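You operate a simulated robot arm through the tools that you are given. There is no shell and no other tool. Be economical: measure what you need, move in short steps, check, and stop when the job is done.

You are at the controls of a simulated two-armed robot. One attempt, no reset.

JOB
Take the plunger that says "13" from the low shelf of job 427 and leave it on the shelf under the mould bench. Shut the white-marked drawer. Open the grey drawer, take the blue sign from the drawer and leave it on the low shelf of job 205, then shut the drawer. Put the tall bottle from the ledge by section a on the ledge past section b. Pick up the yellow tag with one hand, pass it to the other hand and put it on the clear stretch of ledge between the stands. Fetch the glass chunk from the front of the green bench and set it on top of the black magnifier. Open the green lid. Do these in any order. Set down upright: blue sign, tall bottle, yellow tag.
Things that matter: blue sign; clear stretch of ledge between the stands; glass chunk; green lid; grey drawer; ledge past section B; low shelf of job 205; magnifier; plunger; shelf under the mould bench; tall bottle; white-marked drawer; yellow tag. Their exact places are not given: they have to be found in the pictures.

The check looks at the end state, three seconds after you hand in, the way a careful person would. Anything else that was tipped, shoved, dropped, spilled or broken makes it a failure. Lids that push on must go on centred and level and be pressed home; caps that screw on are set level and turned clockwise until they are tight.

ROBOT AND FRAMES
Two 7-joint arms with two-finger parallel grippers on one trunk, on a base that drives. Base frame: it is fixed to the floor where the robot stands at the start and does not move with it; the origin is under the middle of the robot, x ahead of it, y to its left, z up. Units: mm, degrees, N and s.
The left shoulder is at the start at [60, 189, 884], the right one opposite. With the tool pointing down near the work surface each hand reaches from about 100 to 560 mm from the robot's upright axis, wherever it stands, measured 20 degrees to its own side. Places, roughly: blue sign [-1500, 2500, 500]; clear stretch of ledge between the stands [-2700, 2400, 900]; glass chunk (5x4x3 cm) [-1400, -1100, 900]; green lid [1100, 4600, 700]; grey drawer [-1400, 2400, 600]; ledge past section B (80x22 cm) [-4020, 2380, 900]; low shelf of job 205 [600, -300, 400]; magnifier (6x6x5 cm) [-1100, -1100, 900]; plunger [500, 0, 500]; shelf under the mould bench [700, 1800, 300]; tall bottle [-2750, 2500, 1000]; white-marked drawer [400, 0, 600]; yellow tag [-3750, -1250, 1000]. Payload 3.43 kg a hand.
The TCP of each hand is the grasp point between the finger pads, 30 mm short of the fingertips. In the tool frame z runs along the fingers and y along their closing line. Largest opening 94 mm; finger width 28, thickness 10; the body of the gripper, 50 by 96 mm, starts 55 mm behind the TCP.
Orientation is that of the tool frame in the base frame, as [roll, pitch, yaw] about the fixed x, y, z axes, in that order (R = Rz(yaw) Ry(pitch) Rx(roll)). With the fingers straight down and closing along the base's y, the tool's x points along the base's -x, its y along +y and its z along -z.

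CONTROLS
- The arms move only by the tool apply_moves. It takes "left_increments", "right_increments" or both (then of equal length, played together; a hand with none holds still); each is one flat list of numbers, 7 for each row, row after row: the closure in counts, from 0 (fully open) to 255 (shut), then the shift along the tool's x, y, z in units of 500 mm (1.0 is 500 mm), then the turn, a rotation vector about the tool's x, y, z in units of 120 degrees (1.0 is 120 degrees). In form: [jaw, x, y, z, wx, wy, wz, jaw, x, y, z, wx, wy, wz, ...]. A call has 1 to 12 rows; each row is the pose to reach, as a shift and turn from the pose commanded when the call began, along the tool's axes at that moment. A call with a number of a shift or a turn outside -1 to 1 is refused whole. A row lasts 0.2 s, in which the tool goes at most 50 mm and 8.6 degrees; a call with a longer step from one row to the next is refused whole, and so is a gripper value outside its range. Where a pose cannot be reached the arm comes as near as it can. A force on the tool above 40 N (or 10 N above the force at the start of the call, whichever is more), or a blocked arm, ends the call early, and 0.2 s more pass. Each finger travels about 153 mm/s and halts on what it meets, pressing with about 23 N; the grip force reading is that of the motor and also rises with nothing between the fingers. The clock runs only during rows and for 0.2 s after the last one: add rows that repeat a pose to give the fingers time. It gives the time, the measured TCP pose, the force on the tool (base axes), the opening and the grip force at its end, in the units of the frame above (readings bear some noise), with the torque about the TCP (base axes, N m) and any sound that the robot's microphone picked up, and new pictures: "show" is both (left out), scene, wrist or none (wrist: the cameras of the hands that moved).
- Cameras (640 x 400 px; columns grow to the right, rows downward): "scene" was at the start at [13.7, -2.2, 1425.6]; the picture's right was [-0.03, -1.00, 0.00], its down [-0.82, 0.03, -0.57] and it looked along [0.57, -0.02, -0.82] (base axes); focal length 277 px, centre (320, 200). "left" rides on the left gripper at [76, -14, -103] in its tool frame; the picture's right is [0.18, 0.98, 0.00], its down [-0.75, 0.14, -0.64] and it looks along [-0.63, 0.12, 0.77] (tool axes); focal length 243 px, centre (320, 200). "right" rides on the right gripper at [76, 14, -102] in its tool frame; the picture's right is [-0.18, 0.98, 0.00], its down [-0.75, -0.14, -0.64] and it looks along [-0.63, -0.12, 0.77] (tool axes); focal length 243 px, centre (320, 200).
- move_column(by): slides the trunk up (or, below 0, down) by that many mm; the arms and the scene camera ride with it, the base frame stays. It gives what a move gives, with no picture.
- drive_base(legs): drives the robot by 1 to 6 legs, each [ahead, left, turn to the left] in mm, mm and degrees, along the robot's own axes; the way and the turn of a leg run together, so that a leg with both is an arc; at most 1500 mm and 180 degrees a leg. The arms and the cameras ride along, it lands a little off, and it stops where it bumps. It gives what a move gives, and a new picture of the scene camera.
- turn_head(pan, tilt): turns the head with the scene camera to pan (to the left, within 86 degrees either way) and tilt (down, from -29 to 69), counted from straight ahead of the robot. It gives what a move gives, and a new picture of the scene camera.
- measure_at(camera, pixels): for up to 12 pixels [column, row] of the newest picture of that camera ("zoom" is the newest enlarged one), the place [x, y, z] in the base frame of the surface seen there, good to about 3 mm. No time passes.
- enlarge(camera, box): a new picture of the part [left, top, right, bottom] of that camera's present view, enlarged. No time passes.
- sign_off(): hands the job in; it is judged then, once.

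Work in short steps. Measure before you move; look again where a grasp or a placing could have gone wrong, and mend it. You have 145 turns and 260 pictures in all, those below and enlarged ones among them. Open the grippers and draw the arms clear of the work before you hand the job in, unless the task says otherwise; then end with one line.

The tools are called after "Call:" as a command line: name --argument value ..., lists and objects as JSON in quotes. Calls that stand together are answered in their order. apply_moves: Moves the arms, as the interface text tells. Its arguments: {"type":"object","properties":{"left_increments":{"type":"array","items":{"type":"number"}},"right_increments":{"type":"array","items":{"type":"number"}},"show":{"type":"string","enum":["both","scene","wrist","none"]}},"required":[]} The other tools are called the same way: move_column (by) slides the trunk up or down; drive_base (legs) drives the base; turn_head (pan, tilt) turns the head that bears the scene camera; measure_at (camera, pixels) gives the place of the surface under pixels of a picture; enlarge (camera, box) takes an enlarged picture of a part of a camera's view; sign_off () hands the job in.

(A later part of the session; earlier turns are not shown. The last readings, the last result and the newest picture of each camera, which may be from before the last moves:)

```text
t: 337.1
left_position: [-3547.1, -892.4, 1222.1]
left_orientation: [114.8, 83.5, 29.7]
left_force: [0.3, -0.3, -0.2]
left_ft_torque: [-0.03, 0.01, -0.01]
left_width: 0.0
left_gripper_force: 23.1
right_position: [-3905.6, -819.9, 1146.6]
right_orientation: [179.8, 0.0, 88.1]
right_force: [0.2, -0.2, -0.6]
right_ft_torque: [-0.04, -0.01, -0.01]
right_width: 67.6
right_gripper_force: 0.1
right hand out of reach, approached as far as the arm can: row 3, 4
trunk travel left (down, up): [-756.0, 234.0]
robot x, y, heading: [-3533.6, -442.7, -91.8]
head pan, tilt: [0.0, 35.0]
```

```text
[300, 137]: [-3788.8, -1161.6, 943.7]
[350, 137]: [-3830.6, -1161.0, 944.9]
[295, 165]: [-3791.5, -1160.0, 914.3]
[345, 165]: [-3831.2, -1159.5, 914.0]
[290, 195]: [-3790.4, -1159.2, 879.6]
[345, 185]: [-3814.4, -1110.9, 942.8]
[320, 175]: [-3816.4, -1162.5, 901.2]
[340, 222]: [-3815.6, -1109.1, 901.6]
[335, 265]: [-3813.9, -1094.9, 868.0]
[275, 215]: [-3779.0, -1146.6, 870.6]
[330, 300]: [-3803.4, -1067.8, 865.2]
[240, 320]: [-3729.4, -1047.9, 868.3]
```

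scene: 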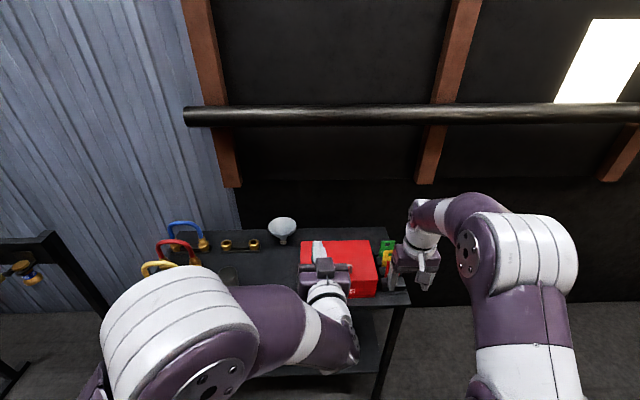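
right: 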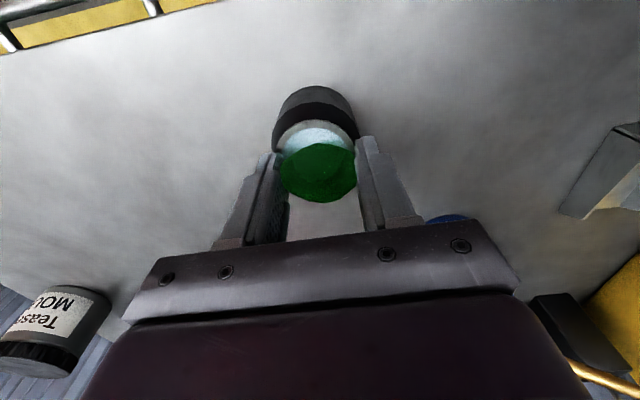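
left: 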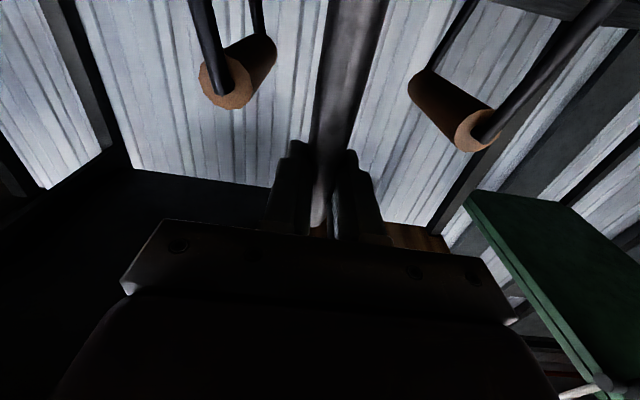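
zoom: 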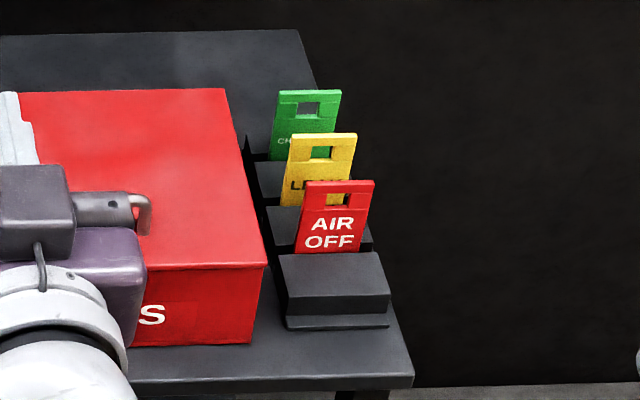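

The yellow tag is a thin upright plate, centre x -3811, y -1161, z 870–946. I'll turn the right hand so it closes along y, and drive 260 closer.

Call:
apply_moves --right_increments '[130, 0, 0, 0, 0, 0, 0.07, 130, 0, 0, 0, 0, 0, 0.14, 130, 0, 0, 0, 0, 0, 0.21, 130, 0, 0, 0, 0, 0, 0.28, 130, 0, 0, 0, 0, 0, 0.35, 130, 0, 0, 0, 0, 0, 0.42, 130, 0, 0, 0, 0, 0, 0.49, 130, 0, 0, 0, 0, 0, 0.56, 130, 0, 0, 0, 0, 0, 0.63, 130, 0, 0, 0, 0, 0, 0.7, 130, 0, 0, 0, 0, 0, 0.735]' --show "none"

Call:
drive_base --legs '[[260, -20, 1.8]]'

Call:
enlarge --camera "right" --box '[0, 0, 640, 400]'

```text
t: 339.6
left_position: [-3547.1, -892.9, 1221.9]
left_orientation: [115.3, 83.5, 30.3]
left_force: [-0.4, 0.0, 0.4]
left_ft_torque: [0.01, 0.02, 0.0]
left_width: 0.1
left_gripper_force: 22.0
right_position: [-3902.9, -819.1, 1146.8]
right_orientation: [-180.0, -0.1, -0.3]
right_force: [0.2, 0.1, -0.2]
right_ft_torque: [0.0, 0.01, 0.02]
right_width: 46.3
right_gripper_force: 0.1
trunk travel left (down, up): [-756.0, 234.0]
robot x, y, heading: [-3536.9, -444.9, -92.0]
head pan, tilt: [0.0, 35.0]
```

```text
t: 341.4
left_position: [-3556.7, -1146.5, 1221.6]
left_orientation: [114.9, 83.4, 31.8]
left_force: [-0.2, -0.2, 0.6]
left_ft_torque: [0.01, 0.01, 0.02]
left_width: 0.0
left_gripper_force: 23.0
right_position: [-3916.9, -1083.6, 1147.8]
right_orientation: [179.9, -0.2, 1.7]
right_force: [0.7, 0.5, 0.3]
right_ft_torque: [0.01, -0.01, 0.0]
right_width: 46.2
right_gripper_force: 0.1
trunk travel left (down, up): [-756.0, 234.0]
robot x, y, heading: [-3559.9, -696.8, -90.1]
head pan, tilt: [0.0, 35.0]
```

scene: 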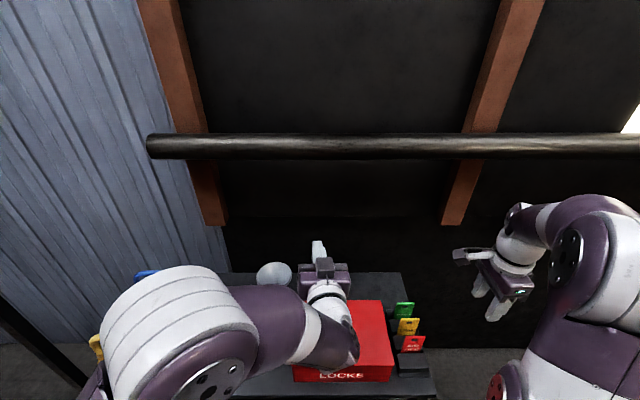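

```text
1.00 times, centred on (320, 200) of right (not enlarged: the box is as wide or as high as the picture)
```

zoom: 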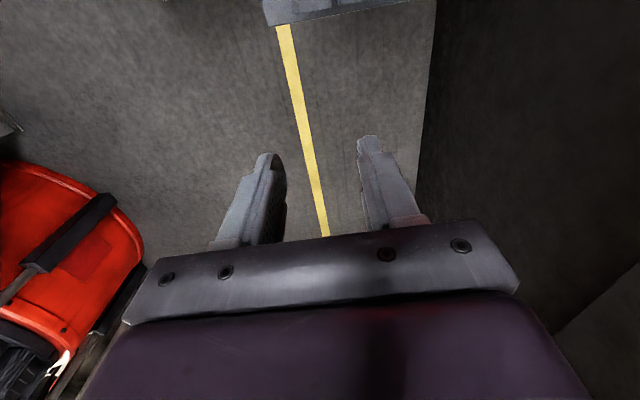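

Re-measuring the tags from here for a precise pick.

Call:
enlarge --camera "scene" --box '[370, 290, 450, 380]'

```text
4.44 times, centred on (410, 335) of scene
```

zoom: 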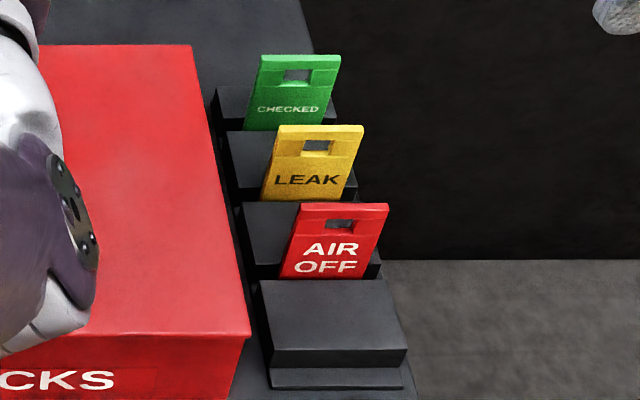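

Call:
measure_at --camera "zoom" --pixels '[[285, 130], [355, 130], [320, 128], [315, 170], [300, 192], [350, 170], [345, 208], [320, 135], [330, 80], [300, 230], [330, 250], [345, 190]]'

```text
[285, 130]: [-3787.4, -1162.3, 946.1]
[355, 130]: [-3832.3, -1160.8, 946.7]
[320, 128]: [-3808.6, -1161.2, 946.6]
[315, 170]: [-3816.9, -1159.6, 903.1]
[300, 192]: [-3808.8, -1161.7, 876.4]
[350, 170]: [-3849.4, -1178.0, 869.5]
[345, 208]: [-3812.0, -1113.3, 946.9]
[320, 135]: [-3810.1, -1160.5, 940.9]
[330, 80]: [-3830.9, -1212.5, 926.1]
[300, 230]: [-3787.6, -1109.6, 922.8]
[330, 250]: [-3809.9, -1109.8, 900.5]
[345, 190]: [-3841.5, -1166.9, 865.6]
```

Tag top at z 946.6, centre (-3810,-1161). Moving the right hand above it, then down so the tips overlap the top 27 mm.

Call:
apply_moves --right_increments '[130, 0.05, 0.04, 0.03, 0, 0, 0.01, 130, 0.1, 0.08, 0.06, 0, 0, 0.02, 130, 0.15, 0.12, 0.1, 0, 0, 0.03, 130, 0.209, 0.161, 0.15, 0, 0, 0.03, 130, 0.209, 0.161, 0.22, 0, 0, 0.03, 130, 0.209, 0.161, 0.29, 0, 0, 0.03, 130, 0.209, 0.161, 0.35, 0, 0, 0.03, 130, 0.209, 0.161, 0.395, 0, 0, 0.03, 130, 0.209, 0.161, 0.395, 0, 0, 0.03]' --show "both"

```text
t: 343.4
left_position: [-3557.4, -1147.2, 1221.0]
left_orientation: [115.2, 83.4, 32.0]
left_force: [0.9, -1.4, 0.0]
left_ft_torque: [-0.02, 0.01, -0.02]
left_width: 0.0
left_gripper_force: 23.4
right_position: [-3810.5, -1163.1, 950.2]
right_orientation: [179.9, -0.1, -2.0]
right_force: [-0.9, 0.0, -0.3]
right_ft_torque: [0.02, -0.03, 0.04]
right_width: 46.2
right_gripper_force: 0.0
trunk travel left (down, up): [-756.0, 234.0]
robot x, y, heading: [-3557.8, -697.7, -90.1]
head pan, tilt: [0.0, 35.0]
```

scene: 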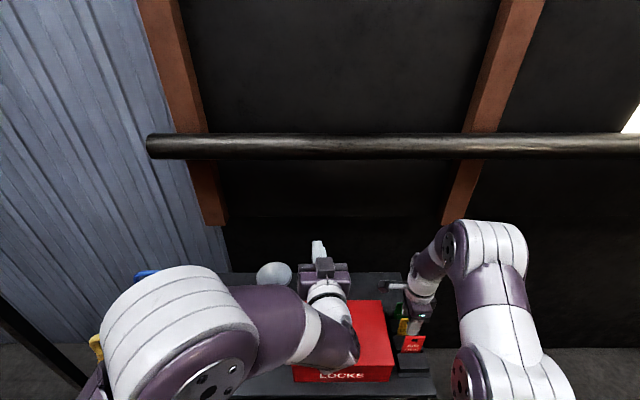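
right: 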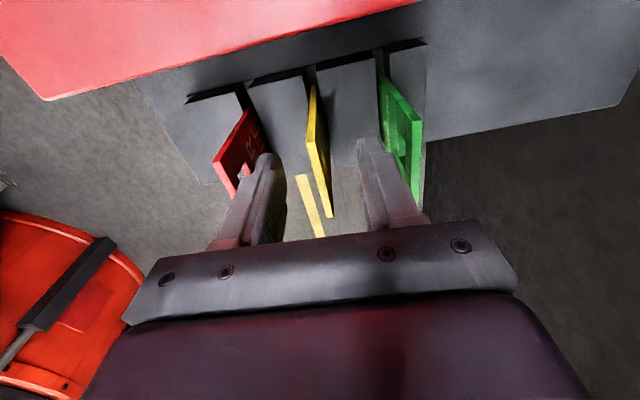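

The yellow tag is centred between the fingers. Closing and lifting straight up.

Call:
apply_moves --right_increments '[255, 0, 0, 0, 0, 0, 0, 255, 0, 0, 0, 0, 0, 0, 255, 0, 0, 0, 0, 0, 0, 255, 0, 0, -0.03, 0, 0, 0, 255, 0, 0, -0.08, 0, 0, 0, 255, 0, 0, -0.15, 0, 0, 0, 255, 0, 0, -0.22, 0, 0, 0, 255, 0, 0, -0.3, 0, 0, 0, 255, 0, 0, -0.36, 0, 0, 0]' --show "both"

```text
t: 345.4
left_position: [-3557.4, -1148.1, 1221.6]
left_orientation: [115.4, 83.6, 32.2]
left_force: [0.3, 0.1, -1.1]
left_ft_torque: [0.01, 0.0, -0.01]
left_width: 0.2
left_gripper_force: 22.9
right_position: [-3810.3, -1161.4, 1124.9]
right_orientation: [-180.0, -0.1, -1.9]
right_force: [-0.4, -0.1, 0.2]
right_ft_torque: [-0.05, -0.07, -0.01]
right_width: 4.2
right_gripper_force: 23.0
right hand out of reach, approached as far as the arm can: row 9
trunk travel left (down, up): [-756.0, 234.0]
robot x, y, heading: [-3558.5, -699.2, -90.5]
head pan, tilt: [0.0, 35.0]
```

scene: 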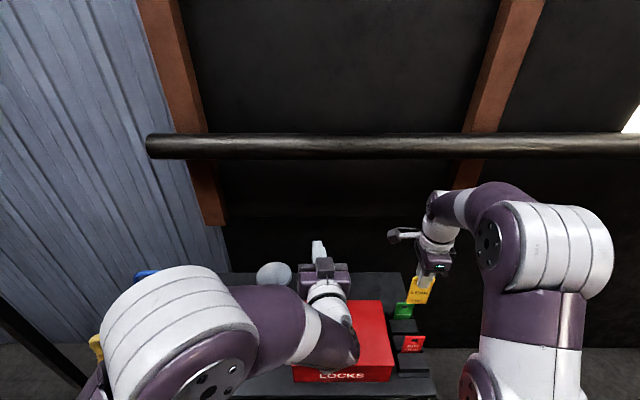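
right: 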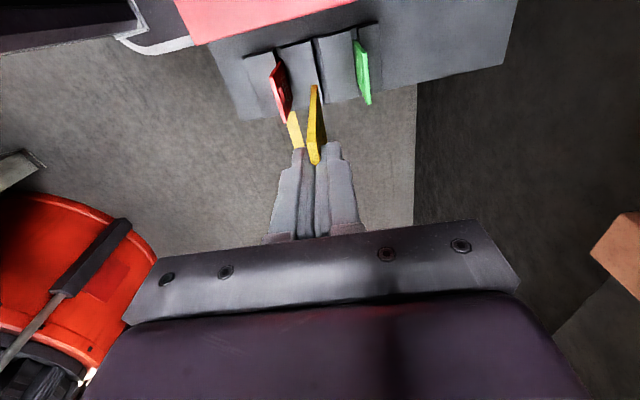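

Held (4.2 mm plate). Zooming on its bottom to see whether it has a foot.

Call:
enlarge --camera "scene" --box '[390, 250, 450, 320]'

Call:
measure_at --camera "scene" --pixels '[[419, 302], [420, 290], [412, 302], [427, 302]]'

```text
5.71 times, centred on (420, 285) of scene
```

zoom: 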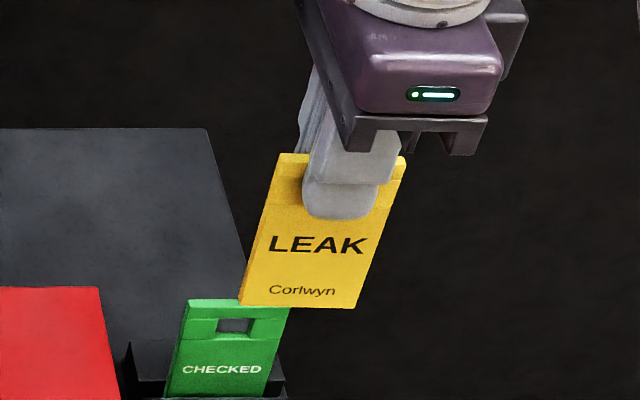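

```text
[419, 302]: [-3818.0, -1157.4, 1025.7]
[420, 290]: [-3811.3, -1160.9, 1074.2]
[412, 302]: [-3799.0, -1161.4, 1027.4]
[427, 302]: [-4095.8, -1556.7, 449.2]
```

The tag is about 97 tall with a flat bottom. I'll back away from the table and bring the tag in front, turned so its thickness is lateral for the handover to the left hand.

Call:
drive_base --legs '[[-250, 0, 0]]'

Call:
apply_moves --right_increments '[255, 0.03, 0.005, 0.005, 0, 0, -0.064, 255, 0.06, 0.01, 0.01, 0, 0, -0.128, 255, 0.09, 0.02, 0.015, 0, 0, -0.192, 255, 0.12, 0.03, 0.02, 0, 0, -0.256, 255, 0.15, 0.04, 0.025, 0, 0, -0.32, 255, 0.18, 0.05, 0.03, 0, 0, -0.384, 255, 0.22, 0.06, 0.035, 0, 0, -0.448, 255, 0.26, 0.07, 0.04, 0, 0, -0.512, 255, 0.3, 0.076, 0.045, 0, 0, -0.576, 255, 0.34, 0.076, 0.05, 0, 0, -0.64, 255, 0.38, 0.076, 0.05, 0, 0, -0.704, 255, 0.38, 0.076, 0.05, 0, 0, -0.766]' --show "scene"

```text
t: 347.2
left_position: [-3558.0, -895.5, 1220.5]
left_orientation: [115.4, 83.5, 32.1]
left_force: [-0.9, 0.2, 0.1]
left_ft_torque: [0.0, 0.01, -0.01]
left_width: 0.1
left_gripper_force: 23.0
right_position: [-3810.4, -909.9, 1126.1]
right_orientation: [179.9, -0.1, -2.2]
right_force: [0.1, 0.3, -0.5]
right_ft_torque: [-0.04, -0.01, -0.05]
right_width: 4.3
right_gripper_force: 22.8
trunk travel left (down, up): [-756.0, 234.0]
robot x, y, heading: [-3556.0, -443.1, -90.6]
head pan, tilt: [0.0, 35.0]
```

scene: 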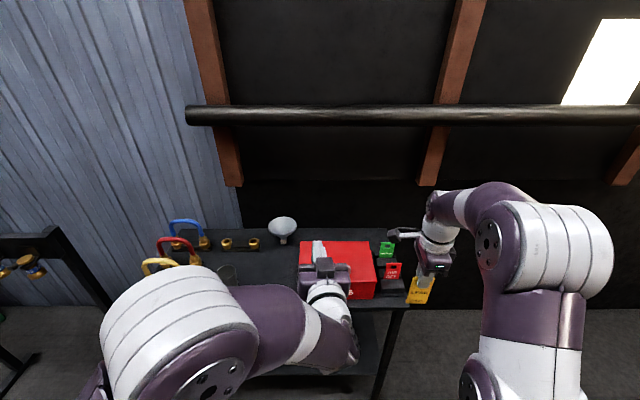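

```text
t: 349.9
left_position: [-3560.9, -895.0, 1221.6]
left_orientation: [115.6, 83.5, 31.7]
left_force: [1.1, 5.5, 1.8]
left_ft_torque: [0.2, 0.02, -0.32]
left_width: 0.0
left_gripper_force: 22.3
right_position: [-3620.8, -949.1, 1091.2]
right_orientation: [179.6, 0.7, 89.4]
right_force: [0.0, -5.6, -2.0]
right_ft_torque: [0.51, -0.11, 0.01]
right_width: 4.1
right_gripper_force: 23.1
right hand out of reach, approached as far as the arm can: row 7, 8, 9, 10, 11, 12
trunk travel left (down, up): [-756.0, 234.0]
robot x, y, heading: [-3558.1, -443.8, -90.3]
head pan, tilt: [0.0, 35.0]
stopped in row 12 (left hand): the force on the tool passed its limit at 44 N (the readings are from after the stop); the commanded pose is now the measured one
```

scene: 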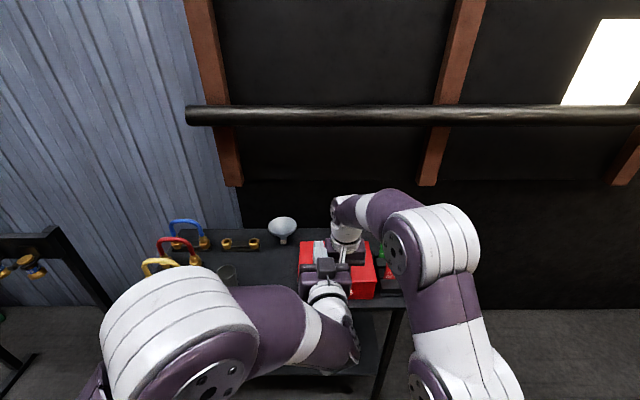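

The left fist was in the way; the tag is still held. I'll move the right hand aside, then bring the left out to its own side, pitched 35° and open, to receive.

Call:
apply_moves --right_increments '[255, 0, -0.06, 0, 0, 0, 0, 255, 0, -0.14, 0, 0, 0, 0, 255, 0, -0.2, 0, 0, 0, 0, 255, 0, -0.2, 0, 0, 0, 0, 255, 0, -0.2, 0, 0, 0, 0, 255, 0, -0.2, 0, 0, 0, 0, 255, 0, -0.2, 0, 0, 0, 0, 255, 0, -0.2, 0, 0, 0, 0, 255, 0, -0.2, 0, 0, 0, 0, 255, 0, -0.2, 0, 0, 0, 0]' --left_increments '[255, 0, 0, 0, 0, 0, 0, 255, 0, 0, 0, 0, 0, 0, 255, 0.01, 0.06, 0, 0, 0, 0, 255, 0.03, 0.12, 0, 0, 0, 0, 200, 0.07, 0.18, -0.01, 0.012, 0.053, -0.006, 150, 0.12, 0.22, -0.02, 0.025, 0.106, -0.012, 110, 0.17, 0.25, -0.03, 0.038, 0.159, -0.018, 90, 0.22, 0.28, -0.034, 0.051, 0.212, -0.024, 90, 0.273, 0.29, -0.034, 0.064, 0.266, -0.03, 90, 0.273, 0.29, -0.034, 0.064, 0.266, -0.03]' --show "scene"

```text
t: 352.1
left_position: [-3404.1, -852.6, 1101.9]
left_orientation: [179.9, 54.8, 90.0]
left_force: [1.1, 0.9, 0.0]
left_ft_torque: [0.0, 0.03, -0.01]
left_width: 60.9
left_gripper_force: 0.1
right_position: [-3721.3, -947.8, 1089.0]
right_orientation: [179.6, 0.5, 89.4]
right_force: [0.9, 0.4, -0.8]
right_ft_torque: [-0.02, -0.03, 0.0]
right_width: 4.0
right_gripper_force: 23.2
trunk travel left (down, up): [-756.0, 234.0]
robot x, y, heading: [-3557.3, -446.7, -90.5]
head pan, tilt: [0.0, 35.0]
```

scene: 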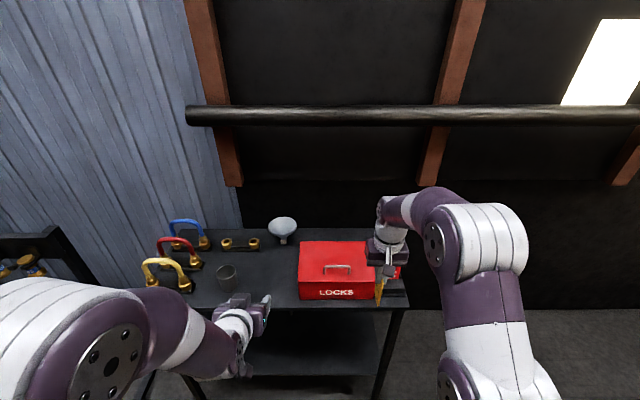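

Both hands are posed. Checking the tag's attitude in the right grip.

Call:
enlarge --camera "scene" --box '[350, 240, 420, 310]'

Call:
enlarge --camera "right" --box '[200, 60, 440, 260]'

```text
5.71 times, centred on (385, 275) of scene
```

zoom: 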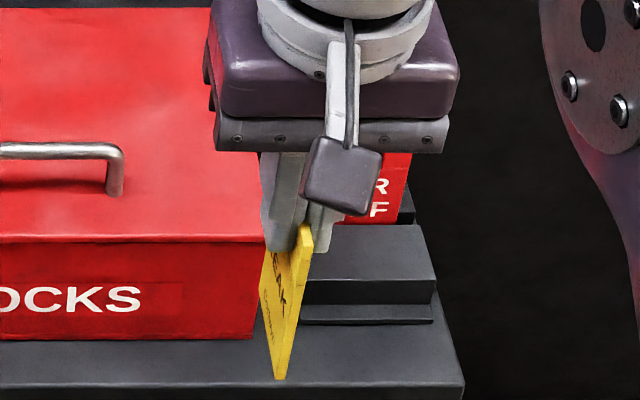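

```text
2.00 times, centred on (320, 160) of right
```

zoom: 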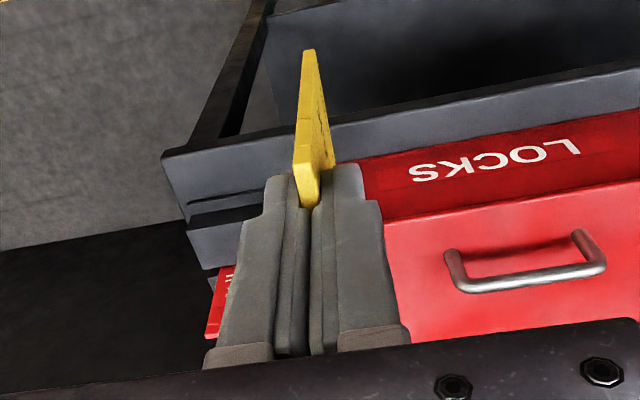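

Tag hangs straight. Bringing the right to x≈-3665 and the left to 110 mm short of the tag.

Call:
apply_moves --right_increments '[255, 0, 0.04, 0, 0, 0, 0, 255, 0, 0.08, 0, 0, 0, 0, 255, 0, 0.112, 0, 0, 0, 0, 255, 0, 0.112, 0, 0, 0, 0, 255, 0, 0.112, 0, 0, 0, 0, 255, 0, 0.112, 0, 0, 0, 0, 255, 0, 0.112, 0, 0, 0, 0]' --left_increments '[90, 0.003, -0.08, 0, 0, 0, 0, 90, 0.006, -0.16, 0, 0, 0, 0, 90, 0.01, -0.25, 0, 0, 0, 0, 90, 0.013, -0.34, 0, 0, 0, 0, 90, 0.016, -0.43, 0, 0, 0, 0, 90, 0.02, -0.522, -0.008, 0, 0, 0, 90, 0.02, -0.522, -0.008, 0, 0, 0]' --show "both"

```text
t: 353.7
left_position: [-3667.8, -846.5, 1097.4]
left_orientation: [180.0, 54.9, 90.0]
left_force: [1.1, -0.2, -0.4]
left_ft_torque: [-0.01, -0.01, -0.01]
left_width: 60.8
left_gripper_force: 0.1
right_position: [-3662.6, -949.9, 1090.3]
right_orientation: [179.7, 0.6, 89.4]
right_force: [-0.2, 0.5, 0.1]
right_ft_torque: [-0.03, 0.01, 0.01]
right_width: 4.6
right_gripper_force: 23.4
trunk travel left (down, up): [-756.0, 234.0]
robot x, y, heading: [-3561.1, -445.6, -90.3]
head pan, tilt: [0.0, 35.0]
```

scene: 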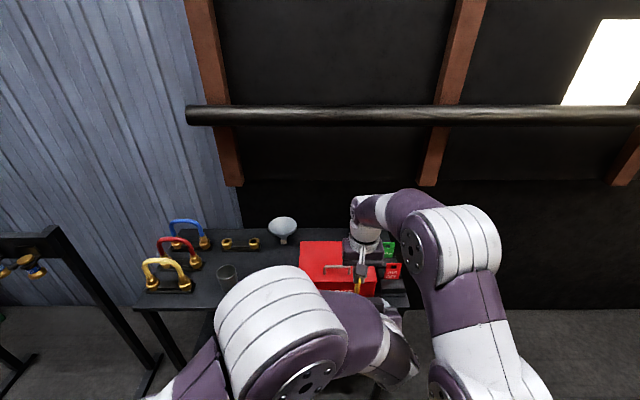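
right: 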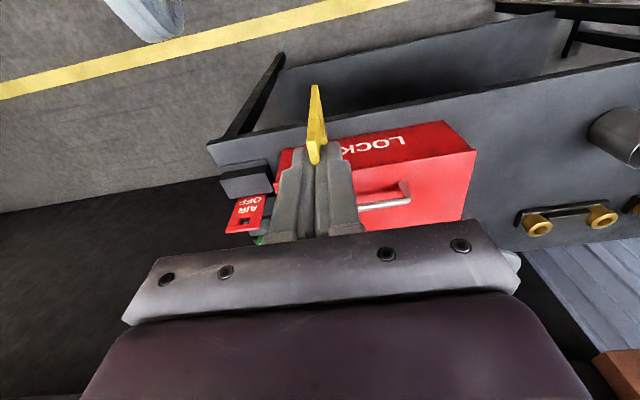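
left: 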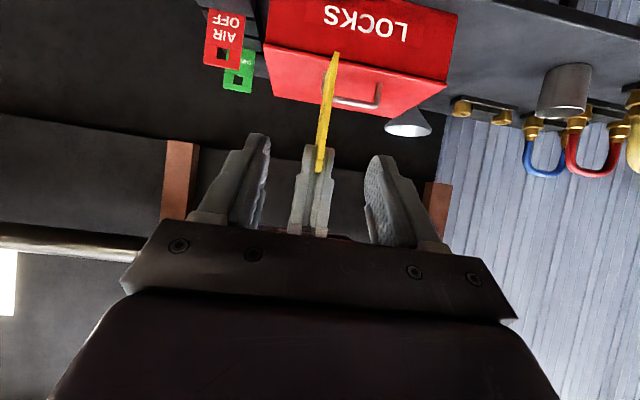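

The tag sits between the left fingers' lines. Advancing the left 112 mm along its axis, then closing.

Call:
apply_moves --left_increments '[90, 0.003, 0.003, 0.05, 0, 0, 0, 90, 0.006, 0.006, 0.1, 0, 0, 0, 90, 0.009, 0.01, 0.15, 0, 0, 0, 90, 0.012, 0.01, 0.19, 0, 0, 0, 90, 0.012, 0.01, 0.224, 0, 0, 0, 90, 0.012, 0.01, 0.224, 0, 0, 0]' --show "wrist"

```text
t: 355.1
left_position: [-3662.9, -934.4, 1024.2]
left_orientation: [-180.0, 54.9, 90.0]
left_force: [-0.6, -0.3, -0.5]
left_ft_torque: [0.02, -0.03, -0.02]
left_width: 60.8
left_gripper_force: 0.1
right_position: [-3662.7, -948.6, 1090.3]
right_orientation: [179.6, 0.5, 89.4]
right_force: [0.0, -0.3, -0.3]
right_ft_torque: [0.0, -0.04, 0.0]
right_width: 4.4
right_gripper_force: 23.3
trunk travel left (down, up): [-756.0, 234.0]
robot x, y, heading: [-3557.7, -443.9, -90.3]
head pan, tilt: [0.0, 35.0]
```

left: 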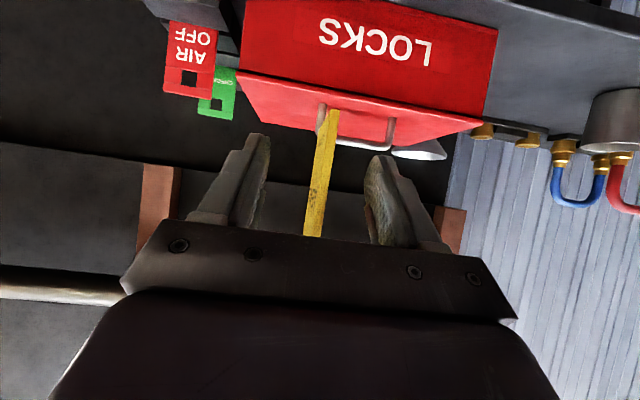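

Centred. Closing the left hand on the tag while the right still holds.

Call:
apply_moves --left_increments '[180, 0, 0, 0, 0, 0, 0, 255, 0, 0, 0, 0, 0, 0, 255, 0, 0, 0, 0, 0, 0, 255, 0, 0, 0, 0, 0, 0]' --show "wrist"

```text
t: 356.1
left_position: [-3663.4, -934.7, 1024.4]
left_orientation: [179.9, 54.9, 90.0]
left_force: [3.1, -0.6, 1.4]
left_ft_torque: [0.0, 0.01, -0.1]
left_width: 8.6
left_gripper_force: 22.6
right_position: [-3662.6, -949.8, 1090.7]
right_orientation: [179.7, 0.5, 89.3]
right_force: [-4.0, 2.0, 0.1]
right_ft_torque: [0.03, 0.18, 0.16]
right_width: 4.5
right_gripper_force: 22.0
trunk travel left (down, up): [-756.0, 234.0]
robot x, y, heading: [-3557.8, -445.7, -90.8]
head pan, tilt: [0.0, 35.0]
```

left: 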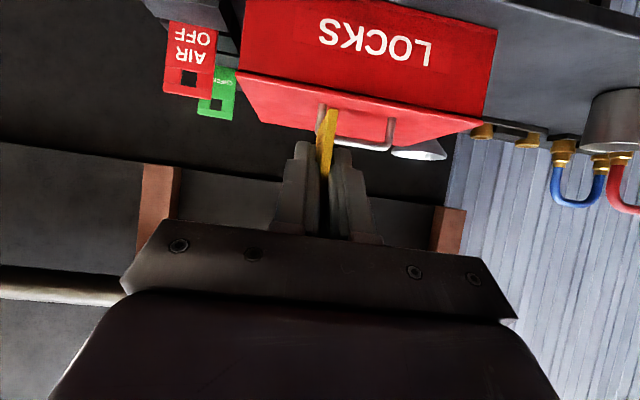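

The left grips the 8.6 mm thick body. Releasing the right and lifting it clear.

Call:
apply_moves --right_increments '[180, 0, 0, 0, 0, 0, 0, 140, 0, 0, 0, 0, 0, 0, 140, 0, 0, -0.02, 0, 0, 0, 140, 0, 0, -0.08, 0, 0, 0, 140, 0, -0.05, -0.12, 0, 0, 0, 140, 0, -0.12, -0.12, 0, 0, 0, 140, 0, -0.2, -0.12, 0, 0, 0, 140, 0, -0.28, -0.12, 0, 0, 0]' --show "both"

```text
t: 357.9
left_position: [-3663.9, -933.2, 1023.9]
left_orientation: [179.8, 54.8, 90.0]
left_force: [-0.1, 0.8, 0.1]
left_ft_torque: [0.05, -0.01, 0.0]
left_width: 8.3
left_gripper_force: 23.4
right_position: [-3802.7, -929.0, 1117.4]
right_orientation: [179.7, 0.5, 89.3]
right_force: [-0.4, 0.1, -0.4]
right_ft_torque: [0.0, -0.01, 0.0]
right_width: 42.3
right_gripper_force: 0.0
right hand out of reach, approached as far as the arm can: row 4, 5, 6, 7, 8
trunk travel left (down, up): [-756.0, 234.0]
robot x, y, heading: [-3563.1, -444.6, -90.0]
head pan, tilt: [0.0, 35.0]
```

scene: 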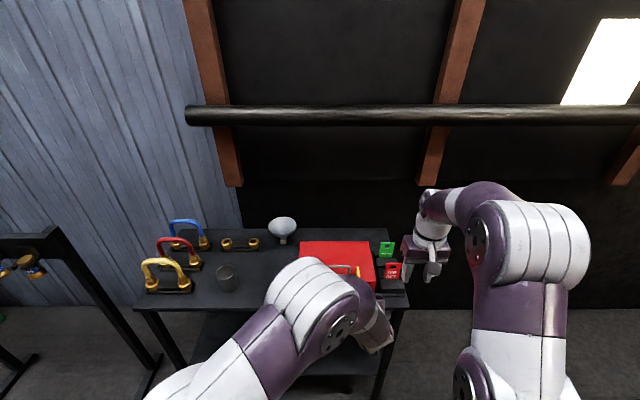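
right: 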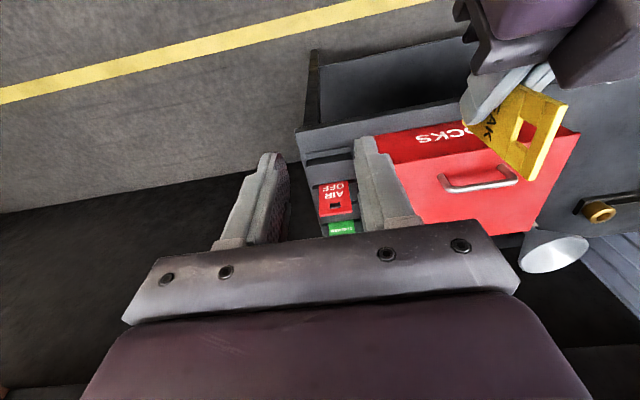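

The handover worked: the left holds the tag. Now the long way round to the ledge side: turning to face +x and driving back along the aisle.

Call:
drive_base --legs '[[0, 0, 90], [1400, 0, 0], [1400, 0, 0], [600, 0, 0]]'

```text
t: 378.0
left_position: [290.4, -644.7, 1023.7]
left_orientation: [179.8, 55.0, 179.8]
left_force: [-0.2, 0.2, -0.8]
left_ft_torque: [-0.01, 0.01, 0.03]
left_width: 8.5
left_gripper_force: 22.7
right_position: [284.9, -781.5, 1117.1]
right_orientation: [179.6, 0.5, 179.1]
right_force: [0.4, 0.9, -0.1]
right_ft_torque: [0.0, -0.03, 0.06]
right_width: 42.6
right_gripper_force: 0.1
trunk travel left (down, up): [-756.0, 234.0]
robot x, y, heading: [-198.4, -537.0, -0.6]
head pan, tilt: [0.0, 35.0]
```

scene: 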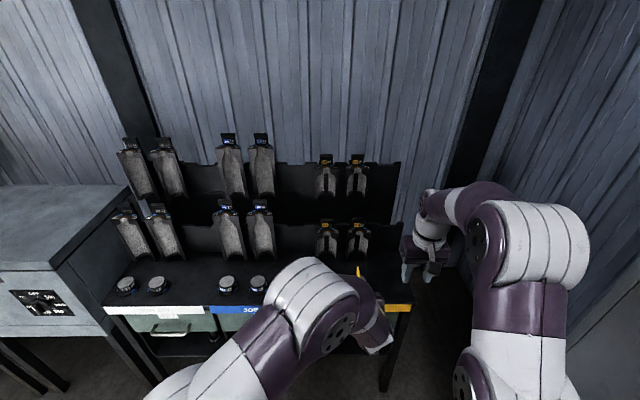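

Tag is still held. Backing slightly and strafing along the room to y≈3350, then turning to face the ledge side.

Call:
drive_base --legs '[[-60, 0, 0.6], [0, 1450, 0], [0, 1450, 0], [0, 990, 0], [0, 0, -90]]'

Call:
turn_head --pan -60 --tilt 25

```text
t: 401.2
left_position: [-277.8, 2892.3, 1024.7]
left_orientation: [180.0, 54.9, 91.3]
left_force: [-0.1, 0.6, 0.7]
left_ft_torque: [-0.03, -0.01, 0.02]
left_width: 8.5
left_gripper_force: 22.9
right_position: [-414.7, 2894.8, 1118.0]
right_orientation: [179.6, 0.5, 90.7]
right_force: [0.7, -0.2, 0.0]
right_ft_torque: [0.0, 0.0, -0.04]
right_width: 42.4
right_gripper_force: 0.0
trunk travel left (down, up): [-756.0, 234.0]
robot x, y, heading: [-186.1, 3384.2, -89.0]
head pan, tilt: [0.0, 35.0]
```

scene: 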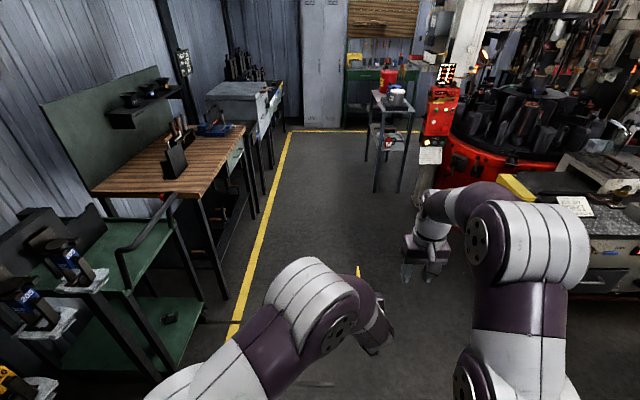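

```text
t: 402.5
left_position: [-276.3, 2892.8, 1024.8]
left_orientation: [-180.0, 54.9, 91.4]
left_force: [-1.4, 0.6, -0.4]
left_ft_torque: [0.02, 0.0, 0.01]
left_width: 8.4
left_gripper_force: 23.3
right_position: [-414.2, 2894.5, 1117.8]
right_orientation: [179.6, 0.6, 90.8]
right_force: [-0.8, 0.3, 0.1]
right_ft_torque: [-0.02, 0.02, -0.01]
right_width: 42.5
right_gripper_force: 0.1
trunk travel left (down, up): [-756.0, 234.0]
robot x, y, heading: [-185.3, 3382.6, -89.2]
head pan, tilt: [-60.0, 25.0]
```

scene: 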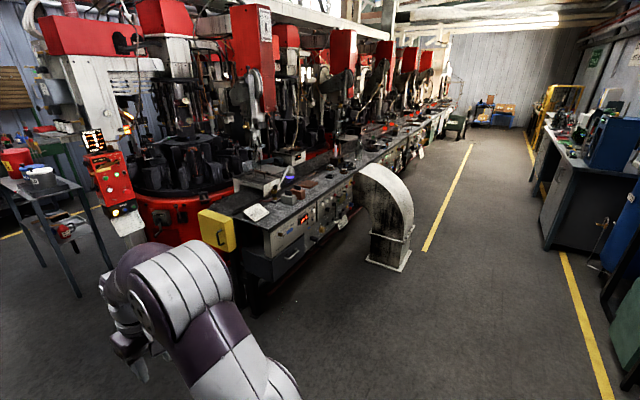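

Strafing right to x≈-2620 in front of the ledge, then looking.

Call:
drive_base --legs '[[0, -1230, -0.8], [0, -1210, 0]]'

Call:
turn_head --pan 0 --tilt 35

```text
t: 414.4
left_position: [-2710.5, 2847.8, 1023.8]
left_orientation: [-179.9, 54.9, 91.8]
left_force: [0.0, 0.1, 0.1]
left_ft_torque: [0.04, -0.01, -0.02]
left_width: 8.6
left_gripper_force: 22.7
right_position: [-2847.6, 2849.0, 1117.5]
right_orientation: [179.6, 0.5, 91.3]
right_force: [0.5, 0.0, -0.1]
right_ft_torque: [0.01, -0.01, 0.01]
right_width: 42.4
right_gripper_force: 0.1
trunk travel left (down, up): [-756.0, 234.0]
robot x, y, heading: [-2621.1, 3339.6, -88.5]
head pan, tilt: [-60.0, 25.0]
```

scene: 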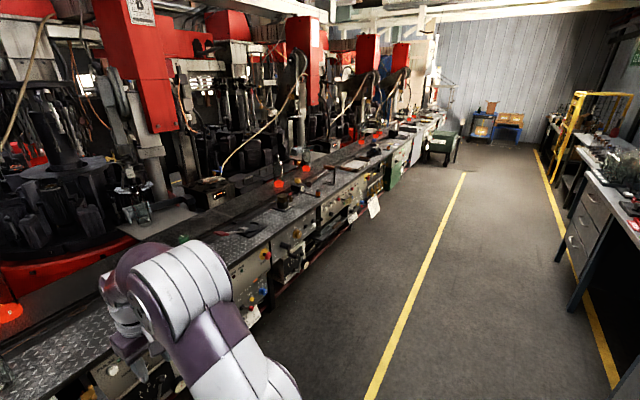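

```text
t: 415.7
left_position: [-2710.3, 2847.3, 1025.3]
left_orientation: [-179.9, 54.9, 91.8]
left_force: [0.8, 0.6, -1.2]
left_ft_torque: [0.04, -0.04, 0.01]
left_width: 8.4
left_gripper_force: 22.6
right_position: [-2847.6, 2848.3, 1117.3]
right_orientation: [179.6, 0.5, 91.2]
right_force: [0.4, -0.7, 0.3]
right_ft_torque: [-0.02, 0.01, 0.0]
right_width: 42.6
right_gripper_force: 0.1
trunk travel left (down, up): [-756.0, 234.0]
robot x, y, heading: [-2622.4, 3338.5, -88.6]
head pan, tilt: [0.0, 35.0]
```

scene: 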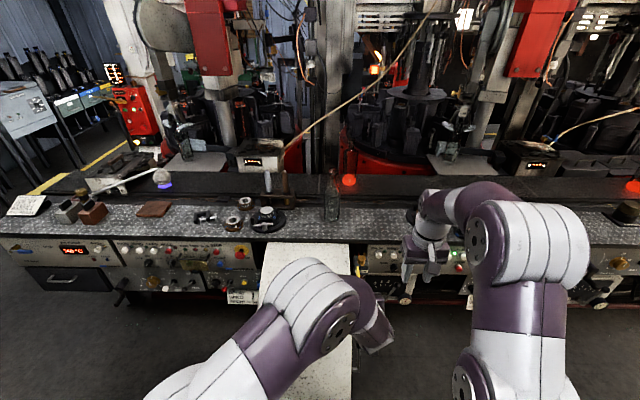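

A tall bottle stands at (332,195). Zooming on the ledge.

Call:
enlarge --camera "scene" --box '[180, 150, 440, 312]'

Call:
measure_at --camera "scene" --pixels '[[332, 212], [332, 195], [332, 178], [267, 220], [245, 203], [300, 215], [300, 230], [360, 215], [380, 215], [400, 212], [412, 210], [350, 232]]'

```text
2.46 times, centred on (310, 231) of scene
```

zoom: 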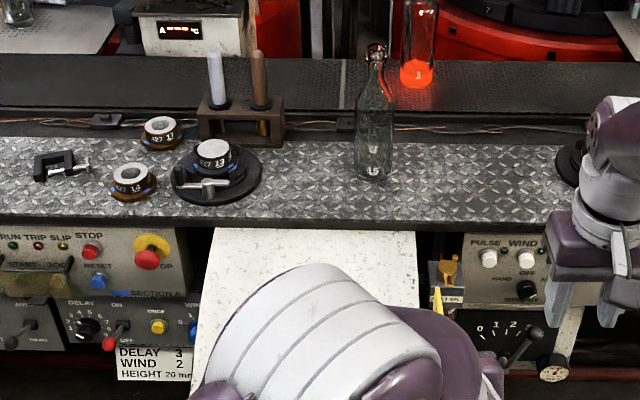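

```text
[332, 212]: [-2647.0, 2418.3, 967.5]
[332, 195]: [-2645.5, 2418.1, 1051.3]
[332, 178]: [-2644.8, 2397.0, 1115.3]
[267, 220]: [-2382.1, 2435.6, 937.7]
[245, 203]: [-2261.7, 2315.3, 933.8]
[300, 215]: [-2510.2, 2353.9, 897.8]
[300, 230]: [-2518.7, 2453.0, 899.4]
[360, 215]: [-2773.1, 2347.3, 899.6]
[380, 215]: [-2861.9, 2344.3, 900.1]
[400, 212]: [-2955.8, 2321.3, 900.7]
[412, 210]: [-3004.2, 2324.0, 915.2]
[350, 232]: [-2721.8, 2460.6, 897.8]
```

Measuring the duct extents in front, to see how close the base can get.

Call:
measure_at --camera "scene" --pixels '[[262, 260], [348, 260], [350, 330], [345, 380], [270, 255], [310, 255], [420, 330], [400, 290], [345, 395], [358, 255], [362, 270]]'

Call:
turn_head --pan 10 --tilt 65

```text
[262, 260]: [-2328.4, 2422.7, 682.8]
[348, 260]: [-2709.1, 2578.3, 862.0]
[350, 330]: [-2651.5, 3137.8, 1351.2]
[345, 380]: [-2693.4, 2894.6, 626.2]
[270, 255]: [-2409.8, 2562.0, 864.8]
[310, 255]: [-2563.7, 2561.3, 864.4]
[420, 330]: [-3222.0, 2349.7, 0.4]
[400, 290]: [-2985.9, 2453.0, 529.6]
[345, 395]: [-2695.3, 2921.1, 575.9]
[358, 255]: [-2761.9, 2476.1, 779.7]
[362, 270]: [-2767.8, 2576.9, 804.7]
```

```text
t: 416.7
left_position: [-2710.2, 2848.6, 1024.3]
left_orientation: [180.0, 54.9, 91.7]
left_force: [0.2, -0.3, -0.5]
left_ft_torque: [-0.02, 0.02, 0.0]
left_width: 8.5
left_gripper_force: 22.6
right_position: [-2848.0, 2848.2, 1117.2]
right_orientation: [179.6, 0.5, 91.3]
right_force: [0.4, 0.1, 0.0]
right_ft_torque: [-0.01, 0.0, 0.0]
right_width: 42.5
right_gripper_force: 0.1
trunk travel left (down, up): [-756.0, 234.0]
robot x, y, heading: [-2621.9, 3337.3, -88.3]
head pan, tilt: [10.0, 65.0]
```

scene: 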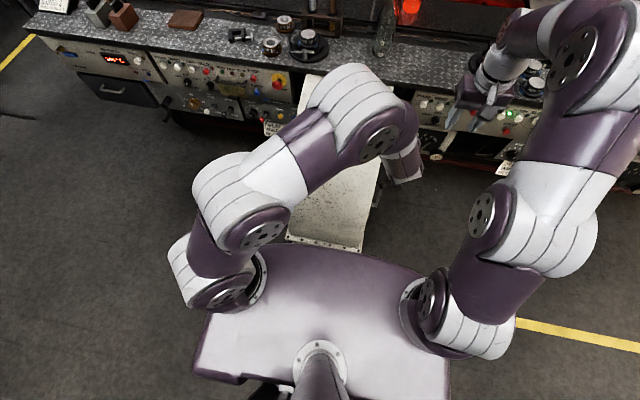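

The duct spans x -2310..-2700 up to y≈2960, so I'll stand to its right. Strafing to x≈-2975, then ahead, and moving the left hand to its own side.

Call:
drive_base --legs '[[0, -355, -1.6], [390, 0, 0]]'

Call:
apply_moves --left_increments '[255, 0, 0.085, 0, 0, 0, 0, 255, 0, 0.17, 0, 0, 0, 0, 255, 0, 0.255, 0, 0, 0, 0, 255, 0, 0.34, 0, 0, 0, 0, 255, 0, 0.425, 0, 0, 0, 0, 255, 0, 0.5, 0, 0, 0, 0, 255, 0, 0.518, 0, 0, 0, 0]' --show "none"

Call:
turn_head --pan 20 --tilt 45

```text
t: 421.0
left_position: [-3069.1, 2455.4, 1024.7]
left_orientation: [180.0, 54.9, 90.1]
left_force: [-0.2, 0.4, -0.9]
left_ft_torque: [-0.02, -0.02, 0.01]
left_width: 8.4
left_gripper_force: 22.3
right_position: [-3207.6, 2459.5, 1117.8]
right_orientation: [179.6, 0.5, 89.6]
right_force: [-0.9, -0.5, 0.2]
right_ft_torque: [0.01, 0.01, -0.03]
right_width: 42.5
right_gripper_force: 0.2
trunk travel left (down, up): [-756.0, 234.0]
robot x, y, heading: [-2964.7, 2941.7, -89.9]
head pan, tilt: [10.0, 65.0]
```

scene: 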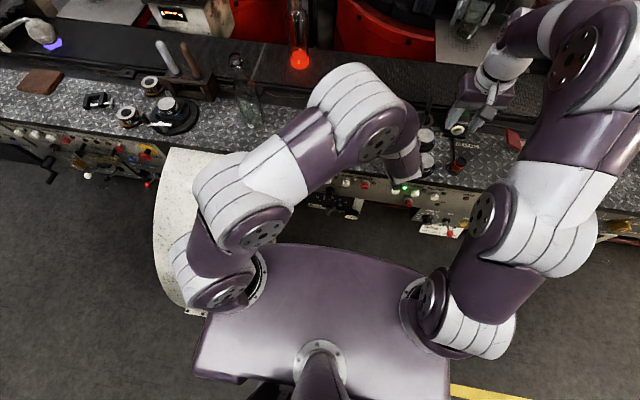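

```text
t: 422.6
left_position: [-2812.5, 2458.1, 1024.5]
left_orientation: [179.9, 54.9, 90.1]
left_force: [0.0, 0.7, -0.6]
left_ft_torque: [0.05, 0.0, 0.04]
left_width: 8.5
left_gripper_force: 23.1
right_position: [-3207.5, 2460.4, 1117.2]
right_orientation: [179.5, 0.5, 89.6]
right_force: [-0.9, 0.5, -0.3]
right_ft_torque: [0.02, -0.01, 0.03]
right_width: 42.6
right_gripper_force: 0.1
trunk travel left (down, up): [-756.0, 234.0]
robot x, y, heading: [-2964.3, 2944.6, -89.9]
head pan, tilt: [10.0, 65.0]
```

```text
t: 423.4
left_position: [-2811.2, 2458.6, 1023.7]
left_orientation: [-180.0, 54.9, 90.2]
left_force: [0.3, 0.2, 0.0]
left_ft_torque: [-0.01, -0.06, 0.01]
left_width: 8.7
left_gripper_force: 22.7
right_position: [-3207.9, 2459.3, 1118.0]
right_orientation: [179.6, 0.5, 89.7]
right_force: [0.3, 0.0, 0.2]
right_ft_torque: [-0.01, 0.02, 0.02]
right_width: 42.4
right_gripper_force: 0.0
trunk travel left (down, up): [-756.0, 234.0]
robot x, y, heading: [-2965.7, 2944.2, -90.1]
head pan, tilt: [20.0, 45.0]
```

scene: 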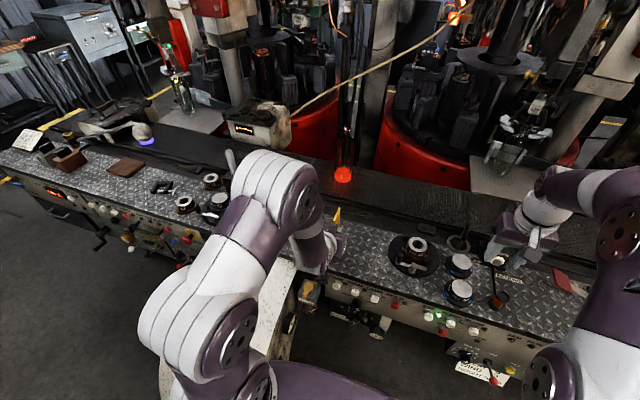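

The tag is above clear ledge. Lowering to about 7 mm above the surface.

Call:
apply_moves --left_increments '[255, 0.02, 0.005, 0.03, 0, 0, 0, 255, 0.04, 0.01, 0.06, 0, 0, 0, 255, 0.06, 0.016, 0.09, 0, 0, 0, 255, 0.08, 0.022, 0.12, 0, 0, 0, 255, 0.1, 0.022, 0.153, 0, 0, 0, 255, 0.1, 0.022, 0.153, 0, 0, 0]' --show "both"

Call:
enlarge --camera "scene" --box '[290, 190, 390, 290]'

```text
t: 424.8
left_position: [-2800.2, 2423.8, 939.1]
left_orientation: [180.0, 54.8, 90.2]
left_force: [0.1, 0.3, -0.1]
left_ft_torque: [0.01, -0.01, 0.04]
left_width: 8.2
left_gripper_force: 22.9
right_position: [-3206.7, 2459.9, 1117.6]
right_orientation: [179.6, 0.5, 89.5]
right_force: [0.6, -0.6, -0.1]
right_ft_torque: [0.01, 0.02, -0.03]
right_width: 42.5
right_gripper_force: 0.0
trunk travel left (down, up): [-756.0, 234.0]
robot x, y, heading: [-2968.2, 2940.1, -90.1]
head pan, tilt: [20.0, 45.0]
```

scene: 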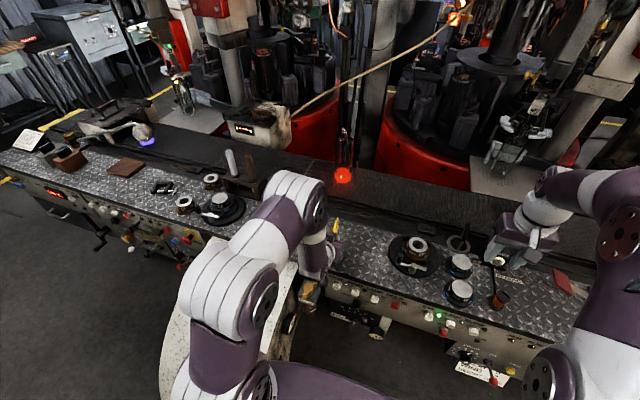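
left: 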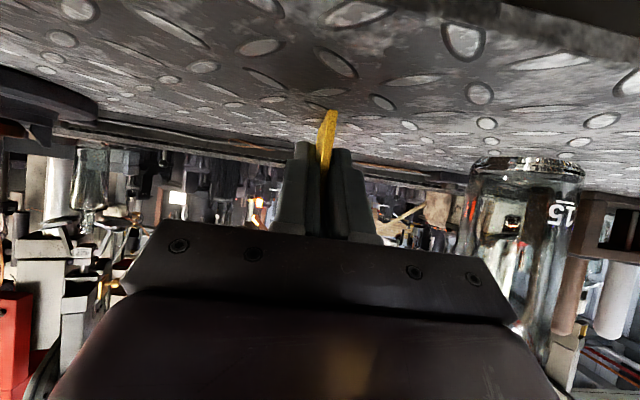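

```text
4.00 times, centred on (340, 240) of scene
```

zoom: 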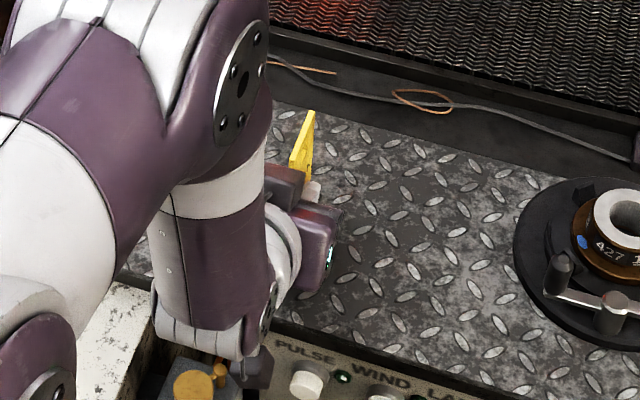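

Lowering in 1–2 mm steps until contact.

Call:
apply_moves --left_increments '[255, 0.0049, 0, 0.0034, 0, 0, 0, 255, 0.0082, 0, 0.0057, 0, 0, 0, 255, 0.0115, 0, 0.008, 0, 0, 0, 255, 0.0115, 0, 0.008, 0, 0, 0]' --show "none"

```text
t: 425.8
left_position: [-2798.7, 2422.0, 934.5]
left_orientation: [179.8, 55.2, 90.0]
left_force: [-2.1, -5.6, 21.1]
left_ft_torque: [-0.03, 0.11, 0.02]
left_width: 8.5
left_gripper_force: 22.7
right_position: [-3207.8, 2460.8, 1117.5]
right_orientation: [179.7, 0.6, 89.5]
right_force: [0.1, -0.6, 0.2]
right_ft_torque: [-0.01, -0.01, -0.02]
right_width: 42.4
right_gripper_force: 0.1
trunk travel left (down, up): [-756.0, 234.0]
robot x, y, heading: [-2967.2, 2947.7, -90.0]
head pan, tilt: [20.0, 45.0]
```

Contact at 21 N. Easing 1 mm up, then opening gradually.

Call:
apply_moves --left_increments '[255, -0.0025, 0, -0.0017, 0, 0, 0, 255, -0.0025, 0, -0.0017, 0, 0, 0, 225, -0.0025, 0, -0.0017, 0, 0, 0, 215, -0.0025, 0, -0.0017, 0, 0, 0, 200, -0.0025, 0, -0.0017, 0, 0, 0, 170, -0.0025, 0, -0.0017, 0, 0, 0, 140, -0.0025, 0, -0.0017, 0, 0, 0, 140, -0.0025, 0, -0.0017, 0, 0, 0]' --show "both"

```text
t: 427.6
left_position: [-2798.8, 2422.4, 933.3]
left_orientation: [179.9, 54.9, 90.2]
left_force: [0.5, 0.2, 0.4]
left_ft_torque: [-0.02, 0.0, 0.0]
left_width: 42.3
left_gripper_force: 0.2
right_position: [-3206.7, 2460.8, 1117.2]
right_orientation: [179.6, 0.5, 89.6]
right_force: [-0.1, -0.2, -0.7]
right_ft_torque: [-0.04, 0.02, 0.01]
right_width: 42.3
right_gripper_force: 0.1
trunk travel left (down, up): [-756.0, 234.0]
robot x, y, heading: [-2969.5, 2942.0, -90.2]
head pan, tilt: [20.0, 45.0]
```

scene: 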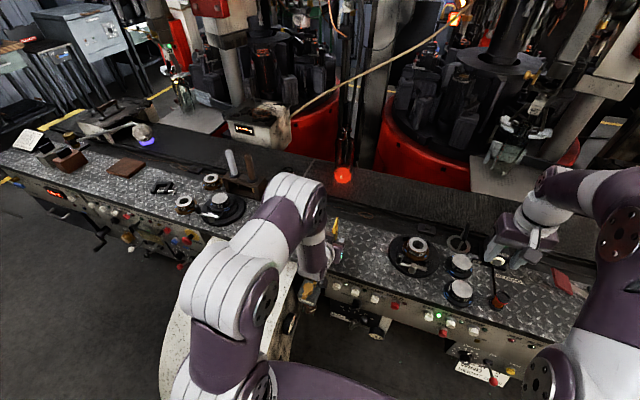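
left: 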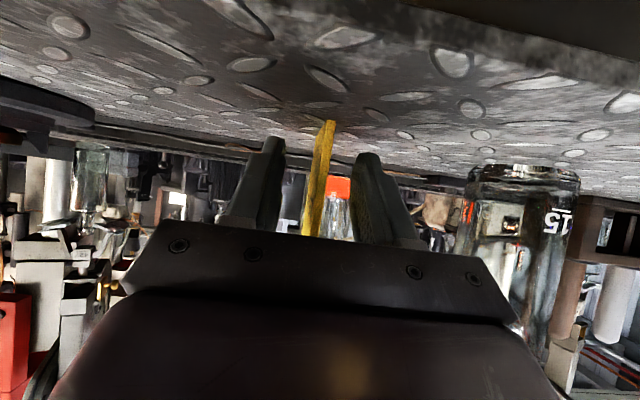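

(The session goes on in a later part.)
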